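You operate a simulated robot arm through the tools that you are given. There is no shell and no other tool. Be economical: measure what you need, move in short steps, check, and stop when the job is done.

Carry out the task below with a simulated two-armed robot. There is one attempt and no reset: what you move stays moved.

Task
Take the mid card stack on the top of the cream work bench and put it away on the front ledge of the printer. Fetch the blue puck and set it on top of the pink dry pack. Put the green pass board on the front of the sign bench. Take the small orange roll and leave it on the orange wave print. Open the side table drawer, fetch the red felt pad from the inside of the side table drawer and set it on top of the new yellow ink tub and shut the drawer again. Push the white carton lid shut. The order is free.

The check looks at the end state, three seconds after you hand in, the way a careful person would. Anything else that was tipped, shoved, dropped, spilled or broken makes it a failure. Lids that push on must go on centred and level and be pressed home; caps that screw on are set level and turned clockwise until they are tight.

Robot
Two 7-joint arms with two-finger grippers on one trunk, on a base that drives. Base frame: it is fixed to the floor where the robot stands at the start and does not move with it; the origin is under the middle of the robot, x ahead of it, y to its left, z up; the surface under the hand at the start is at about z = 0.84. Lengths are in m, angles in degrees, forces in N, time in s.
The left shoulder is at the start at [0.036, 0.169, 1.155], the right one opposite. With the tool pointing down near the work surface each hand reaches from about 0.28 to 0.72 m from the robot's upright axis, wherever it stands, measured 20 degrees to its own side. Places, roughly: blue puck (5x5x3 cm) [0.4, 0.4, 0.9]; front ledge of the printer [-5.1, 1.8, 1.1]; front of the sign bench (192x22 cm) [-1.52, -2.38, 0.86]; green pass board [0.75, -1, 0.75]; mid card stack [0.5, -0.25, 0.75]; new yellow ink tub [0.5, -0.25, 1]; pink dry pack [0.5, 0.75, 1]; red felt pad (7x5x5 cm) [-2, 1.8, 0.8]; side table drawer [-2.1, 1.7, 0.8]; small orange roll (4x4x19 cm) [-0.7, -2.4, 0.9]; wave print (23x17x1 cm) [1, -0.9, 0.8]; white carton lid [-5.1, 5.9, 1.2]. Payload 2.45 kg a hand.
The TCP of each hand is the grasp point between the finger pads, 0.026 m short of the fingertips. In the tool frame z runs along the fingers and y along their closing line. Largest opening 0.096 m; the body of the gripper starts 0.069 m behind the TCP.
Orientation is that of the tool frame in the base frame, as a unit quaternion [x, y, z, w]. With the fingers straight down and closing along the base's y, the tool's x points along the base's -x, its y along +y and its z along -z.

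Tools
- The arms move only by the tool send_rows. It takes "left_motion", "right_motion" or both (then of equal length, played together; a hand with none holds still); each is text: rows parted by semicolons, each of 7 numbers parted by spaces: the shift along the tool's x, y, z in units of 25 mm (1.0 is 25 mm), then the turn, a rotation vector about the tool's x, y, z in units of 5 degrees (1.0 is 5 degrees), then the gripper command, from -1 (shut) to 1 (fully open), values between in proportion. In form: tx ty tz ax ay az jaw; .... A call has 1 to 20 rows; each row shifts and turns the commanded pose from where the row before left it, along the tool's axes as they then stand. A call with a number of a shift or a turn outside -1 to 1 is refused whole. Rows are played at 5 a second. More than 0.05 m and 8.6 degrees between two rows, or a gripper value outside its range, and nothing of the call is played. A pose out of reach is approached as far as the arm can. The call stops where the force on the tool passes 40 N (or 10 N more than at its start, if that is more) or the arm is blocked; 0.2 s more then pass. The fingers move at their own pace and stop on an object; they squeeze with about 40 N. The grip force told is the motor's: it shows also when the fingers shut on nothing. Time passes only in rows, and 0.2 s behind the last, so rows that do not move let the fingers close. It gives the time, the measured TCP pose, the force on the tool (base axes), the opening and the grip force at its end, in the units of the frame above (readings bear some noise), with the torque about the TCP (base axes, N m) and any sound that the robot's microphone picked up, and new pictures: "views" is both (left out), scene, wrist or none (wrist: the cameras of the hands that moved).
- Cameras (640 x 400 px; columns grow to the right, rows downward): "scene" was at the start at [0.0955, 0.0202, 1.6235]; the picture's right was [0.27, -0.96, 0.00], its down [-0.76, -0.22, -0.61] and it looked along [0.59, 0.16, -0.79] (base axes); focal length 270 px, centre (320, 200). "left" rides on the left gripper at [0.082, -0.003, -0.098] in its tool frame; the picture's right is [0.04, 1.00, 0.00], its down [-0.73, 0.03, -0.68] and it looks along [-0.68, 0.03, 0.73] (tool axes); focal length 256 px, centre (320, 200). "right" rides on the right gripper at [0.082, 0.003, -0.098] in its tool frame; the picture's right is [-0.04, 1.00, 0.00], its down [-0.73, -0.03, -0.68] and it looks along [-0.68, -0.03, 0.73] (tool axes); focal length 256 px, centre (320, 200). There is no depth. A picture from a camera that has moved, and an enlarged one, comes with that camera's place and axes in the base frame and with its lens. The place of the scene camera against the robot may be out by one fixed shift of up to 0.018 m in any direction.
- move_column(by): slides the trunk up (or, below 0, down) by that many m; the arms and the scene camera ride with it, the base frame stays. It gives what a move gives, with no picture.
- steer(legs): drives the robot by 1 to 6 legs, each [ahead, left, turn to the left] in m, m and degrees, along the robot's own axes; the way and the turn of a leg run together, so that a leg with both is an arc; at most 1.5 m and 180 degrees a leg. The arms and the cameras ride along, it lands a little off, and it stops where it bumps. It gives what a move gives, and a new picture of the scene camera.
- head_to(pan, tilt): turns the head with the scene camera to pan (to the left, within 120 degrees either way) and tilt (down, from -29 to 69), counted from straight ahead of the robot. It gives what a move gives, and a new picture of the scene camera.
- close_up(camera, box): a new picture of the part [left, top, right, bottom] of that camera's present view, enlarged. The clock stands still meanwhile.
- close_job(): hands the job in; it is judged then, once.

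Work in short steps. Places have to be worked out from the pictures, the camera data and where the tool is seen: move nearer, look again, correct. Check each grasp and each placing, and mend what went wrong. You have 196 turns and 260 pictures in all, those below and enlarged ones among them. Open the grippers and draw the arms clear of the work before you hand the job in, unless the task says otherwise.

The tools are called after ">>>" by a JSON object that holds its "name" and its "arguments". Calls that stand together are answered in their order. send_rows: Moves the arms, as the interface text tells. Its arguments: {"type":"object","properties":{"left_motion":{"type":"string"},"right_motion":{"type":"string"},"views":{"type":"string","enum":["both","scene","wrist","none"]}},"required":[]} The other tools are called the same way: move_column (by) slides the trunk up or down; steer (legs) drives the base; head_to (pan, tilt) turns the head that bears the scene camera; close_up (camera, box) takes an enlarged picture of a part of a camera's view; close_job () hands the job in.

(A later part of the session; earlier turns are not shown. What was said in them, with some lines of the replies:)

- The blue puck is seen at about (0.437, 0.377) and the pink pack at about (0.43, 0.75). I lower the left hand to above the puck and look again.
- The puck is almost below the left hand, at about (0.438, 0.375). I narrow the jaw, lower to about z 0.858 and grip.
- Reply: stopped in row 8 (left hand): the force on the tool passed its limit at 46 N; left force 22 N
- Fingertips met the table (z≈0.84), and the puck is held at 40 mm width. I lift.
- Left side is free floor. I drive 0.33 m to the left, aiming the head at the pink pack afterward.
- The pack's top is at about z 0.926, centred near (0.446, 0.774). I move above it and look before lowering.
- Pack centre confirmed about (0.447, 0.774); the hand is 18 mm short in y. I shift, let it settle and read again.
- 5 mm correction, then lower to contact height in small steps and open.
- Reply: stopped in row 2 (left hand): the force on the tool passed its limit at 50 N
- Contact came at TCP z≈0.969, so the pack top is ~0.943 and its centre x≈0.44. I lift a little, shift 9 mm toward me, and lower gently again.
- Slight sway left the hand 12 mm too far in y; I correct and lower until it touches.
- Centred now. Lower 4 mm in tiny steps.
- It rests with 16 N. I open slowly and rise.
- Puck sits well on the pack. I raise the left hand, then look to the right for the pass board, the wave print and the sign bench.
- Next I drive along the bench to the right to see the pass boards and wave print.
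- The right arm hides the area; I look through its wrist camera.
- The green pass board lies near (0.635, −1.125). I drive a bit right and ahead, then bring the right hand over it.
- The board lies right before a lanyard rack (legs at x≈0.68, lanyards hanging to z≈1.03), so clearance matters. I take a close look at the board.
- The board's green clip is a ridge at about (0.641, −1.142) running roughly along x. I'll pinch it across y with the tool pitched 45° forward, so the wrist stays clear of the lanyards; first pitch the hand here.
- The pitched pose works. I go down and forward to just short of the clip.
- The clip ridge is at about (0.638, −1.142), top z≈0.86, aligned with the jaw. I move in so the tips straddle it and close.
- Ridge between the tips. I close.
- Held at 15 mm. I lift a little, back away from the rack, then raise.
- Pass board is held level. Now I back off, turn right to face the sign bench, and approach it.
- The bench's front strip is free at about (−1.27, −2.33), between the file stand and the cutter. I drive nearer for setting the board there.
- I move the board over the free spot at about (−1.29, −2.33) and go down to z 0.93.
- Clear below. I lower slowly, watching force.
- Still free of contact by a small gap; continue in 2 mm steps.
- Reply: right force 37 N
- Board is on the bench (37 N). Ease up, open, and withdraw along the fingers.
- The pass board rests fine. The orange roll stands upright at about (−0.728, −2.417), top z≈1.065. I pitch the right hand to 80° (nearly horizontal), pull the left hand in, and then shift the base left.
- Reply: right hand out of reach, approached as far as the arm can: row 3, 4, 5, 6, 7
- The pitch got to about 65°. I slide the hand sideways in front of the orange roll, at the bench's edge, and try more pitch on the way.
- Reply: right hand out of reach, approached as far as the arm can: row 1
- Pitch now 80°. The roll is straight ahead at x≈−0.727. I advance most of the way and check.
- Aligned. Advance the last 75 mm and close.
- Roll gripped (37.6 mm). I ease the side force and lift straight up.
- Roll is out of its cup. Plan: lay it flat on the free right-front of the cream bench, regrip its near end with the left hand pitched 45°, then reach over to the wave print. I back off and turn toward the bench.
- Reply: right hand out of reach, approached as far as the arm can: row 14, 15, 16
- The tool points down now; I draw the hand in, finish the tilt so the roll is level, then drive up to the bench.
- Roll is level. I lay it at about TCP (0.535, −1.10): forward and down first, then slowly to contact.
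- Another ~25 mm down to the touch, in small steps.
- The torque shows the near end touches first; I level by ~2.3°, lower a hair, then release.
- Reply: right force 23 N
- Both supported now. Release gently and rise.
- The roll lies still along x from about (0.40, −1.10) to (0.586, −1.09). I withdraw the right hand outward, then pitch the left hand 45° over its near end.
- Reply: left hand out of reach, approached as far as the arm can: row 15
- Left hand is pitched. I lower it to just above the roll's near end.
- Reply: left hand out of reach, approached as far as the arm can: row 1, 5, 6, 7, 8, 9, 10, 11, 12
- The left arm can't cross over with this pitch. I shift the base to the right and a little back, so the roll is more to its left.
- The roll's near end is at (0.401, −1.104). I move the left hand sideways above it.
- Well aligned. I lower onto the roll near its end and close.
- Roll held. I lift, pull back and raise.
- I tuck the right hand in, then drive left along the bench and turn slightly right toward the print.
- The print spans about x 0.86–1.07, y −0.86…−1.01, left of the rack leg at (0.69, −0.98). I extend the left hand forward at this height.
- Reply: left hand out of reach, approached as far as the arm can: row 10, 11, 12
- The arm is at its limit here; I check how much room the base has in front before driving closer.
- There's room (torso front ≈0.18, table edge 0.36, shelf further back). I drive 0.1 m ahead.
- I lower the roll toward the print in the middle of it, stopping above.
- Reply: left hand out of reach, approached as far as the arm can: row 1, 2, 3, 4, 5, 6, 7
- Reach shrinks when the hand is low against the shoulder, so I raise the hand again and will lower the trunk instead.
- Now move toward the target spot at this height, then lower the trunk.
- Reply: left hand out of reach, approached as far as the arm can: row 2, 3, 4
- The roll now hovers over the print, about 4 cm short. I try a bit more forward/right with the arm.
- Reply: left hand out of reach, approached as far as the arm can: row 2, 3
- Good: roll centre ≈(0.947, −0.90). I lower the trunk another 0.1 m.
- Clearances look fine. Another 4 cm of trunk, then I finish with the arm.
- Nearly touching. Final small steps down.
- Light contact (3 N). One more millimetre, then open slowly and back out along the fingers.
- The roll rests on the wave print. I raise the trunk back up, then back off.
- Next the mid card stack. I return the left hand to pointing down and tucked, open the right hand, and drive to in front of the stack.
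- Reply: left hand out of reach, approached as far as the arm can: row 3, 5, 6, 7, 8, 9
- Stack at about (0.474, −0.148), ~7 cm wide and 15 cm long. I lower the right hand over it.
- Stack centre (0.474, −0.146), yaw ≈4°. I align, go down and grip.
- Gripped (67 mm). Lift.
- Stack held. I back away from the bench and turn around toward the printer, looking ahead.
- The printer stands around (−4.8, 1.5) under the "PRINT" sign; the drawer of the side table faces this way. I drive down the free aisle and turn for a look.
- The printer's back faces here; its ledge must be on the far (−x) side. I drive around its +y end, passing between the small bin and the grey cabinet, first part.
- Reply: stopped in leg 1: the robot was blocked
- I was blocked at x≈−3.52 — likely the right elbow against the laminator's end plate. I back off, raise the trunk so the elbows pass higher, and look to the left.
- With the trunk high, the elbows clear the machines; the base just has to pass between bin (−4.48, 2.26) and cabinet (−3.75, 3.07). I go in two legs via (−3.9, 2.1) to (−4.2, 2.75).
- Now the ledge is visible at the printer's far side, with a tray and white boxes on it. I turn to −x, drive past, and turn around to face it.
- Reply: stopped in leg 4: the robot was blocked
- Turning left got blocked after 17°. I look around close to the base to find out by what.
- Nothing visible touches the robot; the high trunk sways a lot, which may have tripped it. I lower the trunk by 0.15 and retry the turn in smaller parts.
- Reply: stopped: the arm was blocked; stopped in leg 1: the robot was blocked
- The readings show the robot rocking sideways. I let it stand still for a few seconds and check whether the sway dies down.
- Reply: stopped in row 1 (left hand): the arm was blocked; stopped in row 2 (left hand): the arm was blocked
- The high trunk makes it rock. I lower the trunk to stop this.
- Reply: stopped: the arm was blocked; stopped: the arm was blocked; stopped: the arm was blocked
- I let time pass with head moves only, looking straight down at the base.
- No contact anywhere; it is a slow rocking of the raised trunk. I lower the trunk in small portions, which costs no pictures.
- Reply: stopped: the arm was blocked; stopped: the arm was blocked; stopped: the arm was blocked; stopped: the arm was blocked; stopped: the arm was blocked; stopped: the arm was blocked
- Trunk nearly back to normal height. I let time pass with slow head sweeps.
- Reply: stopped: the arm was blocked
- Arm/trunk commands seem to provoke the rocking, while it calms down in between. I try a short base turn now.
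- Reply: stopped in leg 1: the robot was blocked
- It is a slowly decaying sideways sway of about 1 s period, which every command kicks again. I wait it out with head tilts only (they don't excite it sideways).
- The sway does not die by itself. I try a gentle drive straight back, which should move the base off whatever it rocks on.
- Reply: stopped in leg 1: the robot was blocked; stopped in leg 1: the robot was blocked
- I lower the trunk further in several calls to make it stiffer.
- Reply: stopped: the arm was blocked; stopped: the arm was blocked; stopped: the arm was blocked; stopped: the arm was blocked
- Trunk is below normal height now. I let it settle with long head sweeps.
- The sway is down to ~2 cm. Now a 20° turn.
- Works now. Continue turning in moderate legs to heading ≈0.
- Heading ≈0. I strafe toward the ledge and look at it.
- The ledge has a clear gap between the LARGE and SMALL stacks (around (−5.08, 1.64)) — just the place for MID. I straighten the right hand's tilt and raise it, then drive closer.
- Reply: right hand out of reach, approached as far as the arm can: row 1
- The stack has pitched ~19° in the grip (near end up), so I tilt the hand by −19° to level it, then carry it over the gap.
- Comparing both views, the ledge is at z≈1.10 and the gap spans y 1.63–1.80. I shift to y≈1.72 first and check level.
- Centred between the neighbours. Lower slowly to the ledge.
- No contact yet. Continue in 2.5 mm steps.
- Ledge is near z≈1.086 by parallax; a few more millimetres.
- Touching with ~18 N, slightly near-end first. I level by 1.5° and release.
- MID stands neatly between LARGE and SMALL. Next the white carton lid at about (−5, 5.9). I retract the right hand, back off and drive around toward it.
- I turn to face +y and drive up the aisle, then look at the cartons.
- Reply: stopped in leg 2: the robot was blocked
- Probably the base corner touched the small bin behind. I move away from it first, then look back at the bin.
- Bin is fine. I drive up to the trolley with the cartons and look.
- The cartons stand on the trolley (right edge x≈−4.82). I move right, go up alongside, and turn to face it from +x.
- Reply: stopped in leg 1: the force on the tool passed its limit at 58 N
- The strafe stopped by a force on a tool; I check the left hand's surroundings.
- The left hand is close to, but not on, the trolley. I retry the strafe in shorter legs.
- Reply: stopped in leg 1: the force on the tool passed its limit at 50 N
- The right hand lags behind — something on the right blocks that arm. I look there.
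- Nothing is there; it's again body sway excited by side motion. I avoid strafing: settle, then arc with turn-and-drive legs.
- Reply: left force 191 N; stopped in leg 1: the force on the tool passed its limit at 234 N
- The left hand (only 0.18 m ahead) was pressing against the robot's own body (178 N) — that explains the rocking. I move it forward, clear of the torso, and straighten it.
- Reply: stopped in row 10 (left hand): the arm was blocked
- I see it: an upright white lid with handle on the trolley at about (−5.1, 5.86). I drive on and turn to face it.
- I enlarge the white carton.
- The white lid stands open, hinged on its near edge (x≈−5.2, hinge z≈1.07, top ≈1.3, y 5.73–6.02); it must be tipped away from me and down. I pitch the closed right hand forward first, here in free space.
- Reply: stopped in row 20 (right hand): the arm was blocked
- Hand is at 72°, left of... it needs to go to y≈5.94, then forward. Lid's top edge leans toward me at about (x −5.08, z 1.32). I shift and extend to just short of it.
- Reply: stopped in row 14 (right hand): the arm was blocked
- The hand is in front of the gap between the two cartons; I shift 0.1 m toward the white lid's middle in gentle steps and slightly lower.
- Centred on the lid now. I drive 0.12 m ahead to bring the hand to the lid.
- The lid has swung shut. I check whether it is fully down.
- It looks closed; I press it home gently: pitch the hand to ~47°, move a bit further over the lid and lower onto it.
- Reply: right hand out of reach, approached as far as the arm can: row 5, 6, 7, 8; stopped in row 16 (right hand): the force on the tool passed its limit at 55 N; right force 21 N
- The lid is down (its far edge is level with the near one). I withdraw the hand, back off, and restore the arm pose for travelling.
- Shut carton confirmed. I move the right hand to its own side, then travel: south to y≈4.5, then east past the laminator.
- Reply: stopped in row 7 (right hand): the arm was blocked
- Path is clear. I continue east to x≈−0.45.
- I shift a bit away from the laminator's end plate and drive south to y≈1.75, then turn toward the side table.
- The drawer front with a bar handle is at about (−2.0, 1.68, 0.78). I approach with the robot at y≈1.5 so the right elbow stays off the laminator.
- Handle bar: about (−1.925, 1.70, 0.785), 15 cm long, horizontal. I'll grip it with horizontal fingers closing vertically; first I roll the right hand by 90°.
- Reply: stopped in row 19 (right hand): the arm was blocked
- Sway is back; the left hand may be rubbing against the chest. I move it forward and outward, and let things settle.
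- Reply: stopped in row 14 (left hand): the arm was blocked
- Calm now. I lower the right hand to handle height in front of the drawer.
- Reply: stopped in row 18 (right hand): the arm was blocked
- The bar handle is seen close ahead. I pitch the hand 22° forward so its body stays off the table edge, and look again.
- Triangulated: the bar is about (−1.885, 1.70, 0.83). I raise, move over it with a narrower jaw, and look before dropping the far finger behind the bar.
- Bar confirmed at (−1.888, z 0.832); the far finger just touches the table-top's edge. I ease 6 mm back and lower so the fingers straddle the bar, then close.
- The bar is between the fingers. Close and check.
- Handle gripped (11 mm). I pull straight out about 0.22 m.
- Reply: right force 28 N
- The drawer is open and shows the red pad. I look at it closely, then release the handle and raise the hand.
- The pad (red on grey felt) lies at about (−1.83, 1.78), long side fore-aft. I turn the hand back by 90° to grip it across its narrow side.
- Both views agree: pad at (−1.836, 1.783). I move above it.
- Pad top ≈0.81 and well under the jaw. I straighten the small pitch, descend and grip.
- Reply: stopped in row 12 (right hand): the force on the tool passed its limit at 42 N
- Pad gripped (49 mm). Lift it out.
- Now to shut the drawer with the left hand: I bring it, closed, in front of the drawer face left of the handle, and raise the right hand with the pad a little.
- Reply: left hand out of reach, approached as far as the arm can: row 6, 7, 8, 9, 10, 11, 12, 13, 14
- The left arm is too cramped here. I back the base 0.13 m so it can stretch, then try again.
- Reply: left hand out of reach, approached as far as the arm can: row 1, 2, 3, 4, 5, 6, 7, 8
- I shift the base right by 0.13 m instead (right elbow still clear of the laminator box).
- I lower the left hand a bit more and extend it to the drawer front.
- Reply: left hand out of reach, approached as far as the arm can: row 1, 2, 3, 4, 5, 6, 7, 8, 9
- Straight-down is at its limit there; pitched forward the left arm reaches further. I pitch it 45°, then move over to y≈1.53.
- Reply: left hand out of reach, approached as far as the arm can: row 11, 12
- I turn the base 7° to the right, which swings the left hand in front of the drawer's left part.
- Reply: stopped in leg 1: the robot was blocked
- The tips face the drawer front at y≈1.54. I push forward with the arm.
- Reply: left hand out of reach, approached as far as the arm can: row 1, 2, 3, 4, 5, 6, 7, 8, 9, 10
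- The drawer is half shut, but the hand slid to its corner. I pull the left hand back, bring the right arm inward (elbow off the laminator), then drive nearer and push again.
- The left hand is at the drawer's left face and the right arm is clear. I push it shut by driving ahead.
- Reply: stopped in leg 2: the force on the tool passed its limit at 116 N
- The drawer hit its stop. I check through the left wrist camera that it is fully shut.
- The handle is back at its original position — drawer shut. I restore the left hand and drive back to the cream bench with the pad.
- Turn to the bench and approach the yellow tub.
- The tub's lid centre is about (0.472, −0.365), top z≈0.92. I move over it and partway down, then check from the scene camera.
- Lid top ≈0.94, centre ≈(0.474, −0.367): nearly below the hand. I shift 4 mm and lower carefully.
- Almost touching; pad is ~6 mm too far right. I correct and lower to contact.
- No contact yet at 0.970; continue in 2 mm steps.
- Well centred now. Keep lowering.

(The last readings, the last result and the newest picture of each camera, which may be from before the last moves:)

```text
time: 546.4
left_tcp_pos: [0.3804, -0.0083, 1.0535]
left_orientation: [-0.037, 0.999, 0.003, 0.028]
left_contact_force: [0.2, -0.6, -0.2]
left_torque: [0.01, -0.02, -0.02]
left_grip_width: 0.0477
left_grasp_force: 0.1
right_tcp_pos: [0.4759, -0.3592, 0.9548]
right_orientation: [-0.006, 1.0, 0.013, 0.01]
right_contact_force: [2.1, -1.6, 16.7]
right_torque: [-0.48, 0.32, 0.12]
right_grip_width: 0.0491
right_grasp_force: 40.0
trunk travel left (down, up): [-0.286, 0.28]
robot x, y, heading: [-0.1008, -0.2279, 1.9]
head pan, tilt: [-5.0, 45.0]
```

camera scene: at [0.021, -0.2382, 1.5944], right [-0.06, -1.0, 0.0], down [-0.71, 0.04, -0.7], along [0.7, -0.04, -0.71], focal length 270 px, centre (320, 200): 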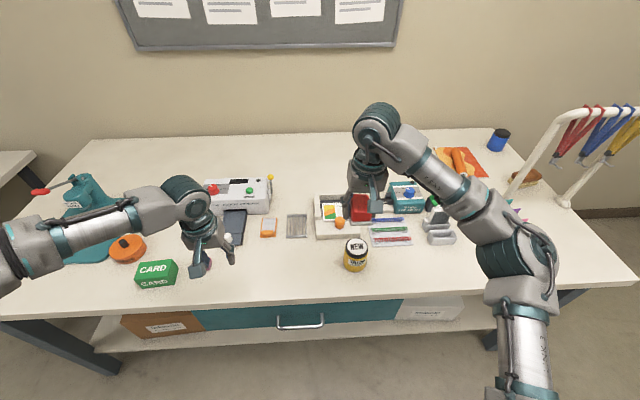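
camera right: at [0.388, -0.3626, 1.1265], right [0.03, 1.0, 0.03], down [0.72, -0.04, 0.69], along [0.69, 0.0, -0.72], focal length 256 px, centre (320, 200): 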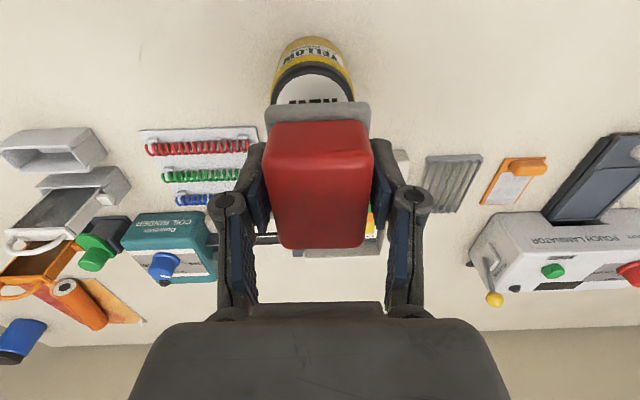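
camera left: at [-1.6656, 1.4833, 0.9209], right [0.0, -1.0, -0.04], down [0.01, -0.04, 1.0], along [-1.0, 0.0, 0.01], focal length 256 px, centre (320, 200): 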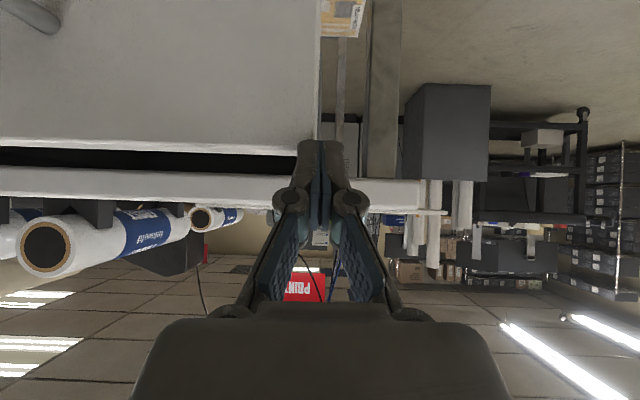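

Contact (17 N). Ease up, open, and rise.

>>> {"name": "send_rows", "arguments": {"right_motion": "0 0 -0.08 0 0 0 -1;0 0 0 0 0 0 0.1;0 0 0 0 0 0 0.3;0 0 0 0 0 0 0.5;0 0 -0.5 0 0 0 0.5;0 0 -1 0 0 0 0.5;0 0 -1 0 0 0 0.5;0 0 -1 0 0 0 0.5;0 0 -1 0 0 0 0.5;0 0 -1 0 0 0 0.5;0.6 0 -0.6 0 0 0 0.5;0.6 0 -0.6 0 0 0 0.5", "views": "both"}}

>>> {"name": "close_up", "arguments": {"camera": "scene", "box": [310, 180, 430, 290]}}

```text
time: 549.0
left_tcp_pos: [0.3803, -0.0076, 1.0551]
left_orientation: [-0.037, 0.999, 0.002, 0.029]
left_contact_force: [-0.4, 0.1, 0.6]
left_torque: [0.0, 0.01, -0.03]
left_grip_width: 0.0478
left_grasp_force: 0.1
right_tcp_pos: [0.4434, -0.3619, 1.1235]
right_orientation: [-0.005, 1.0, 0.012, 0.01]
right_contact_force: [-0.7, -0.2, -0.9]
right_torque: [0.03, 0.02, -0.01]
right_grip_width: 0.0722
right_grasp_force: 0.1
trunk travel left (down, up): [-0.286, 0.28]
robot x, y, heading: [-0.1022, -0.2251, 1.5]
head pan, tilt: [-5.0, 45.0]
camera scene: at [0.021, -0.2394, 1.5943], right [-0.06, -1.0, 0.0], down [-0.71, 0.04, -0.7], along [0.7, -0.04, -0.71], focal length 270 px, centre (320, 200)
camera right: at [0.3603, -0.3627, 1.2202], right [0.03, 1.0, 0.03], down [0.72, -0.04, 0.69], along [0.69, 0.0, -0.72], focal length 256 px, centre (320, 200)
```

scene: 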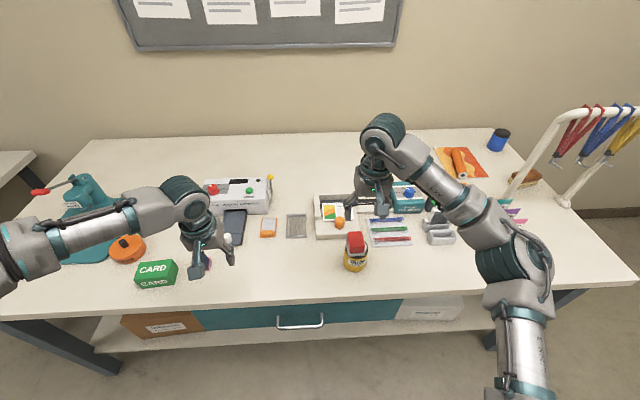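
right: 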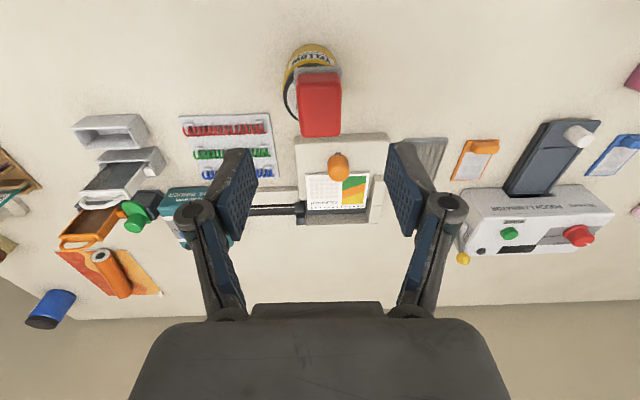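

```text
3.64 times, centred on (370, 235) of scene
camera zoom: at [0.021, -0.2394, 1.5943], right [-0.06, -1.0, 0.0], down [-0.71, 0.04, -0.7], along [0.7, -0.04, -0.71], focal length 980 px, centre (138, 73)
```

zoom: 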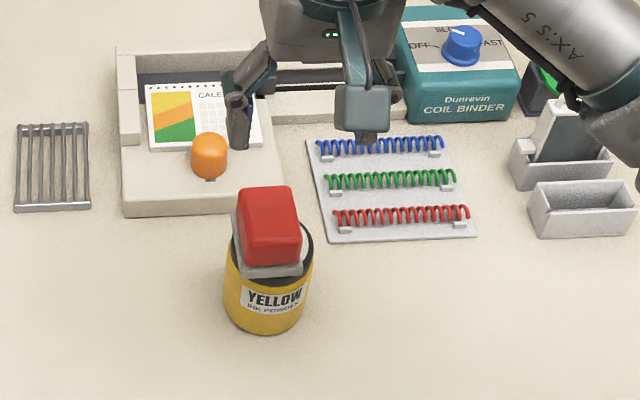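

The pad sits on the tub lid, stable. I back away with open grippers and take a last look over the bench.

>>> {"name": "steer", "arguments": {"legs": [[-0.4, 0, 0]]}}

>>> {"name": "head_to", "arguments": {"pan": 20, "tilt": 30}}

>>> {"name": "close_up", "arguments": {"camera": "scene", "box": [60, 120, 380, 300]}}

```text
time: 551.5
left_tcp_pos: [-0.0228, -0.0191, 1.0529]
left_orientation: [-0.039, 0.999, 0.003, 0.028]
left_contact_force: [0.4, 0.8, 0.1]
left_torque: [-0.02, 0.03, -0.01]
left_grip_width: 0.0478
left_grasp_force: 0.1
right_tcp_pos: [0.042, -0.3732, 1.1219]
right_orientation: [-0.008, 1.0, 0.012, 0.009]
right_contact_force: [-0.2, -0.1, 0.1]
right_torque: [0.01, 0.0, 0.0]
right_grip_width: 0.0721
right_grasp_force: 0.0
trunk travel left (down, up): [-0.286, 0.28]
robot x, y, heading: [-0.5099, -0.2356, 1.8]
head pan, tilt: [-5.0, 45.0]
camera scene: at [-0.3801, -0.2509, 1.5941], right [-0.06, -1.0, 0.0], down [-0.71, 0.04, -0.7], along [0.7, -0.04, -0.71], focal length 270 px, centre (320, 200)
```

scene: 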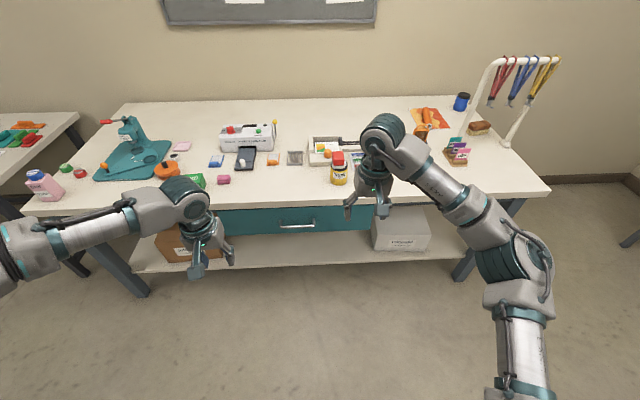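

```text
time: 552.4
left_tcp_pos: [-0.0268, -0.018, 1.0558]
left_orientation: [-0.038, 0.999, 0.002, 0.03]
left_contact_force: [0.4, 0.4, -0.2]
left_torque: [0.01, -0.03, 0.0]
left_grip_width: 0.0484
left_grasp_force: 0.0
right_tcp_pos: [0.0368, -0.3734, 1.1254]
right_orientation: [-0.008, 1.0, 0.013, 0.011]
right_contact_force: [-0.5, 0.1, -0.1]
right_torque: [-0.02, 0.03, -0.01]
right_grip_width: 0.072
right_grasp_force: 0.0
trunk travel left (down, up): [-0.286, 0.28]
robot x, y, heading: [-0.5068, -0.2409, 1.7]
head pan, tilt: [20.0, 30.0]
camera scene: at [-0.3783, -0.2127, 1.6168], right [0.37, -0.93, 0.0], down [-0.47, -0.19, -0.86], along [0.8, 0.32, -0.5], focal length 270 px, centre (320, 200)
```

scene: 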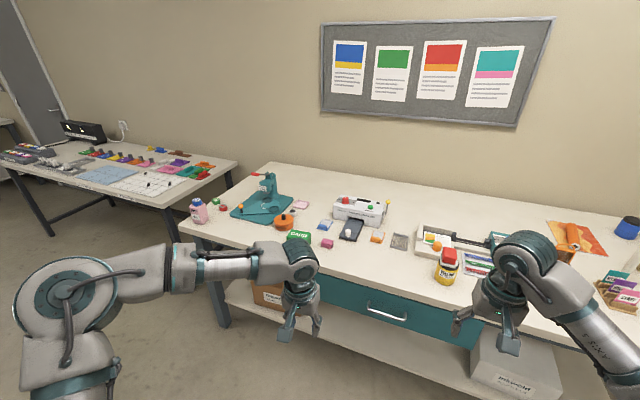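

```text
2.00 times, centred on (220, 210) of scene
camera zoom: at [-0.3783, -0.2127, 1.6168], right [0.37, -0.93, 0.0], down [-0.47, -0.19, -0.86], along [0.8, 0.32, -0.5], focal length 539 px, centre (520, 180)
```

zoom: 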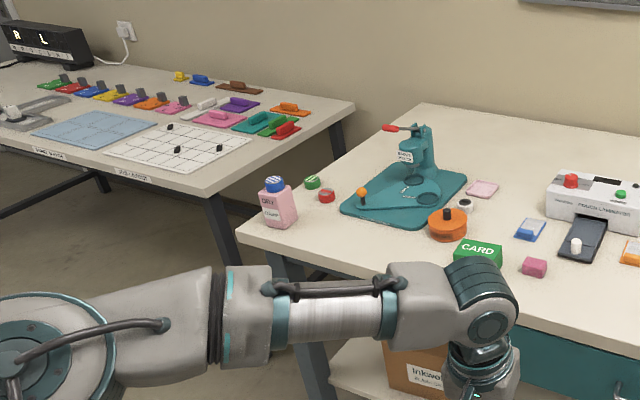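

Puck, pad and roll are in place, both grippers are open and the arms are clear. I hand the job in.

>>> {"name": "close_job", "arguments": {}}

```text
The job is handed in.
```

I finished all six tasks and handed the job in. The last pictures I took of each item showed it in place:

- **Mid card stack:** it sits on the printer's front ledge, between the LARGE and SMALL stacks, and its label reads the opposite way to theirs.
- **Blue puck:** it sits on the pink dry pack.
- **Green pass board:** it lies on the front of the sign bench. I last saw it just after placing it.
- **Small orange roll:** it lies on the orange wave print, with its near end possibly about 1 cm over the print's edge.
- **Red felt pad:** it rests on the new yellow ink tub's lid, slightly off-centre but stable. The side table drawer is shut again.
- **White carton lid:** it is closed and was pressed down.

On the way, the robot was blocked a few times near the laminator, the printer and the small grey bin. Pushing the drawer shut peaked at 116 N. In the pictures I took afterwards, nothing looked shoved or tipped.
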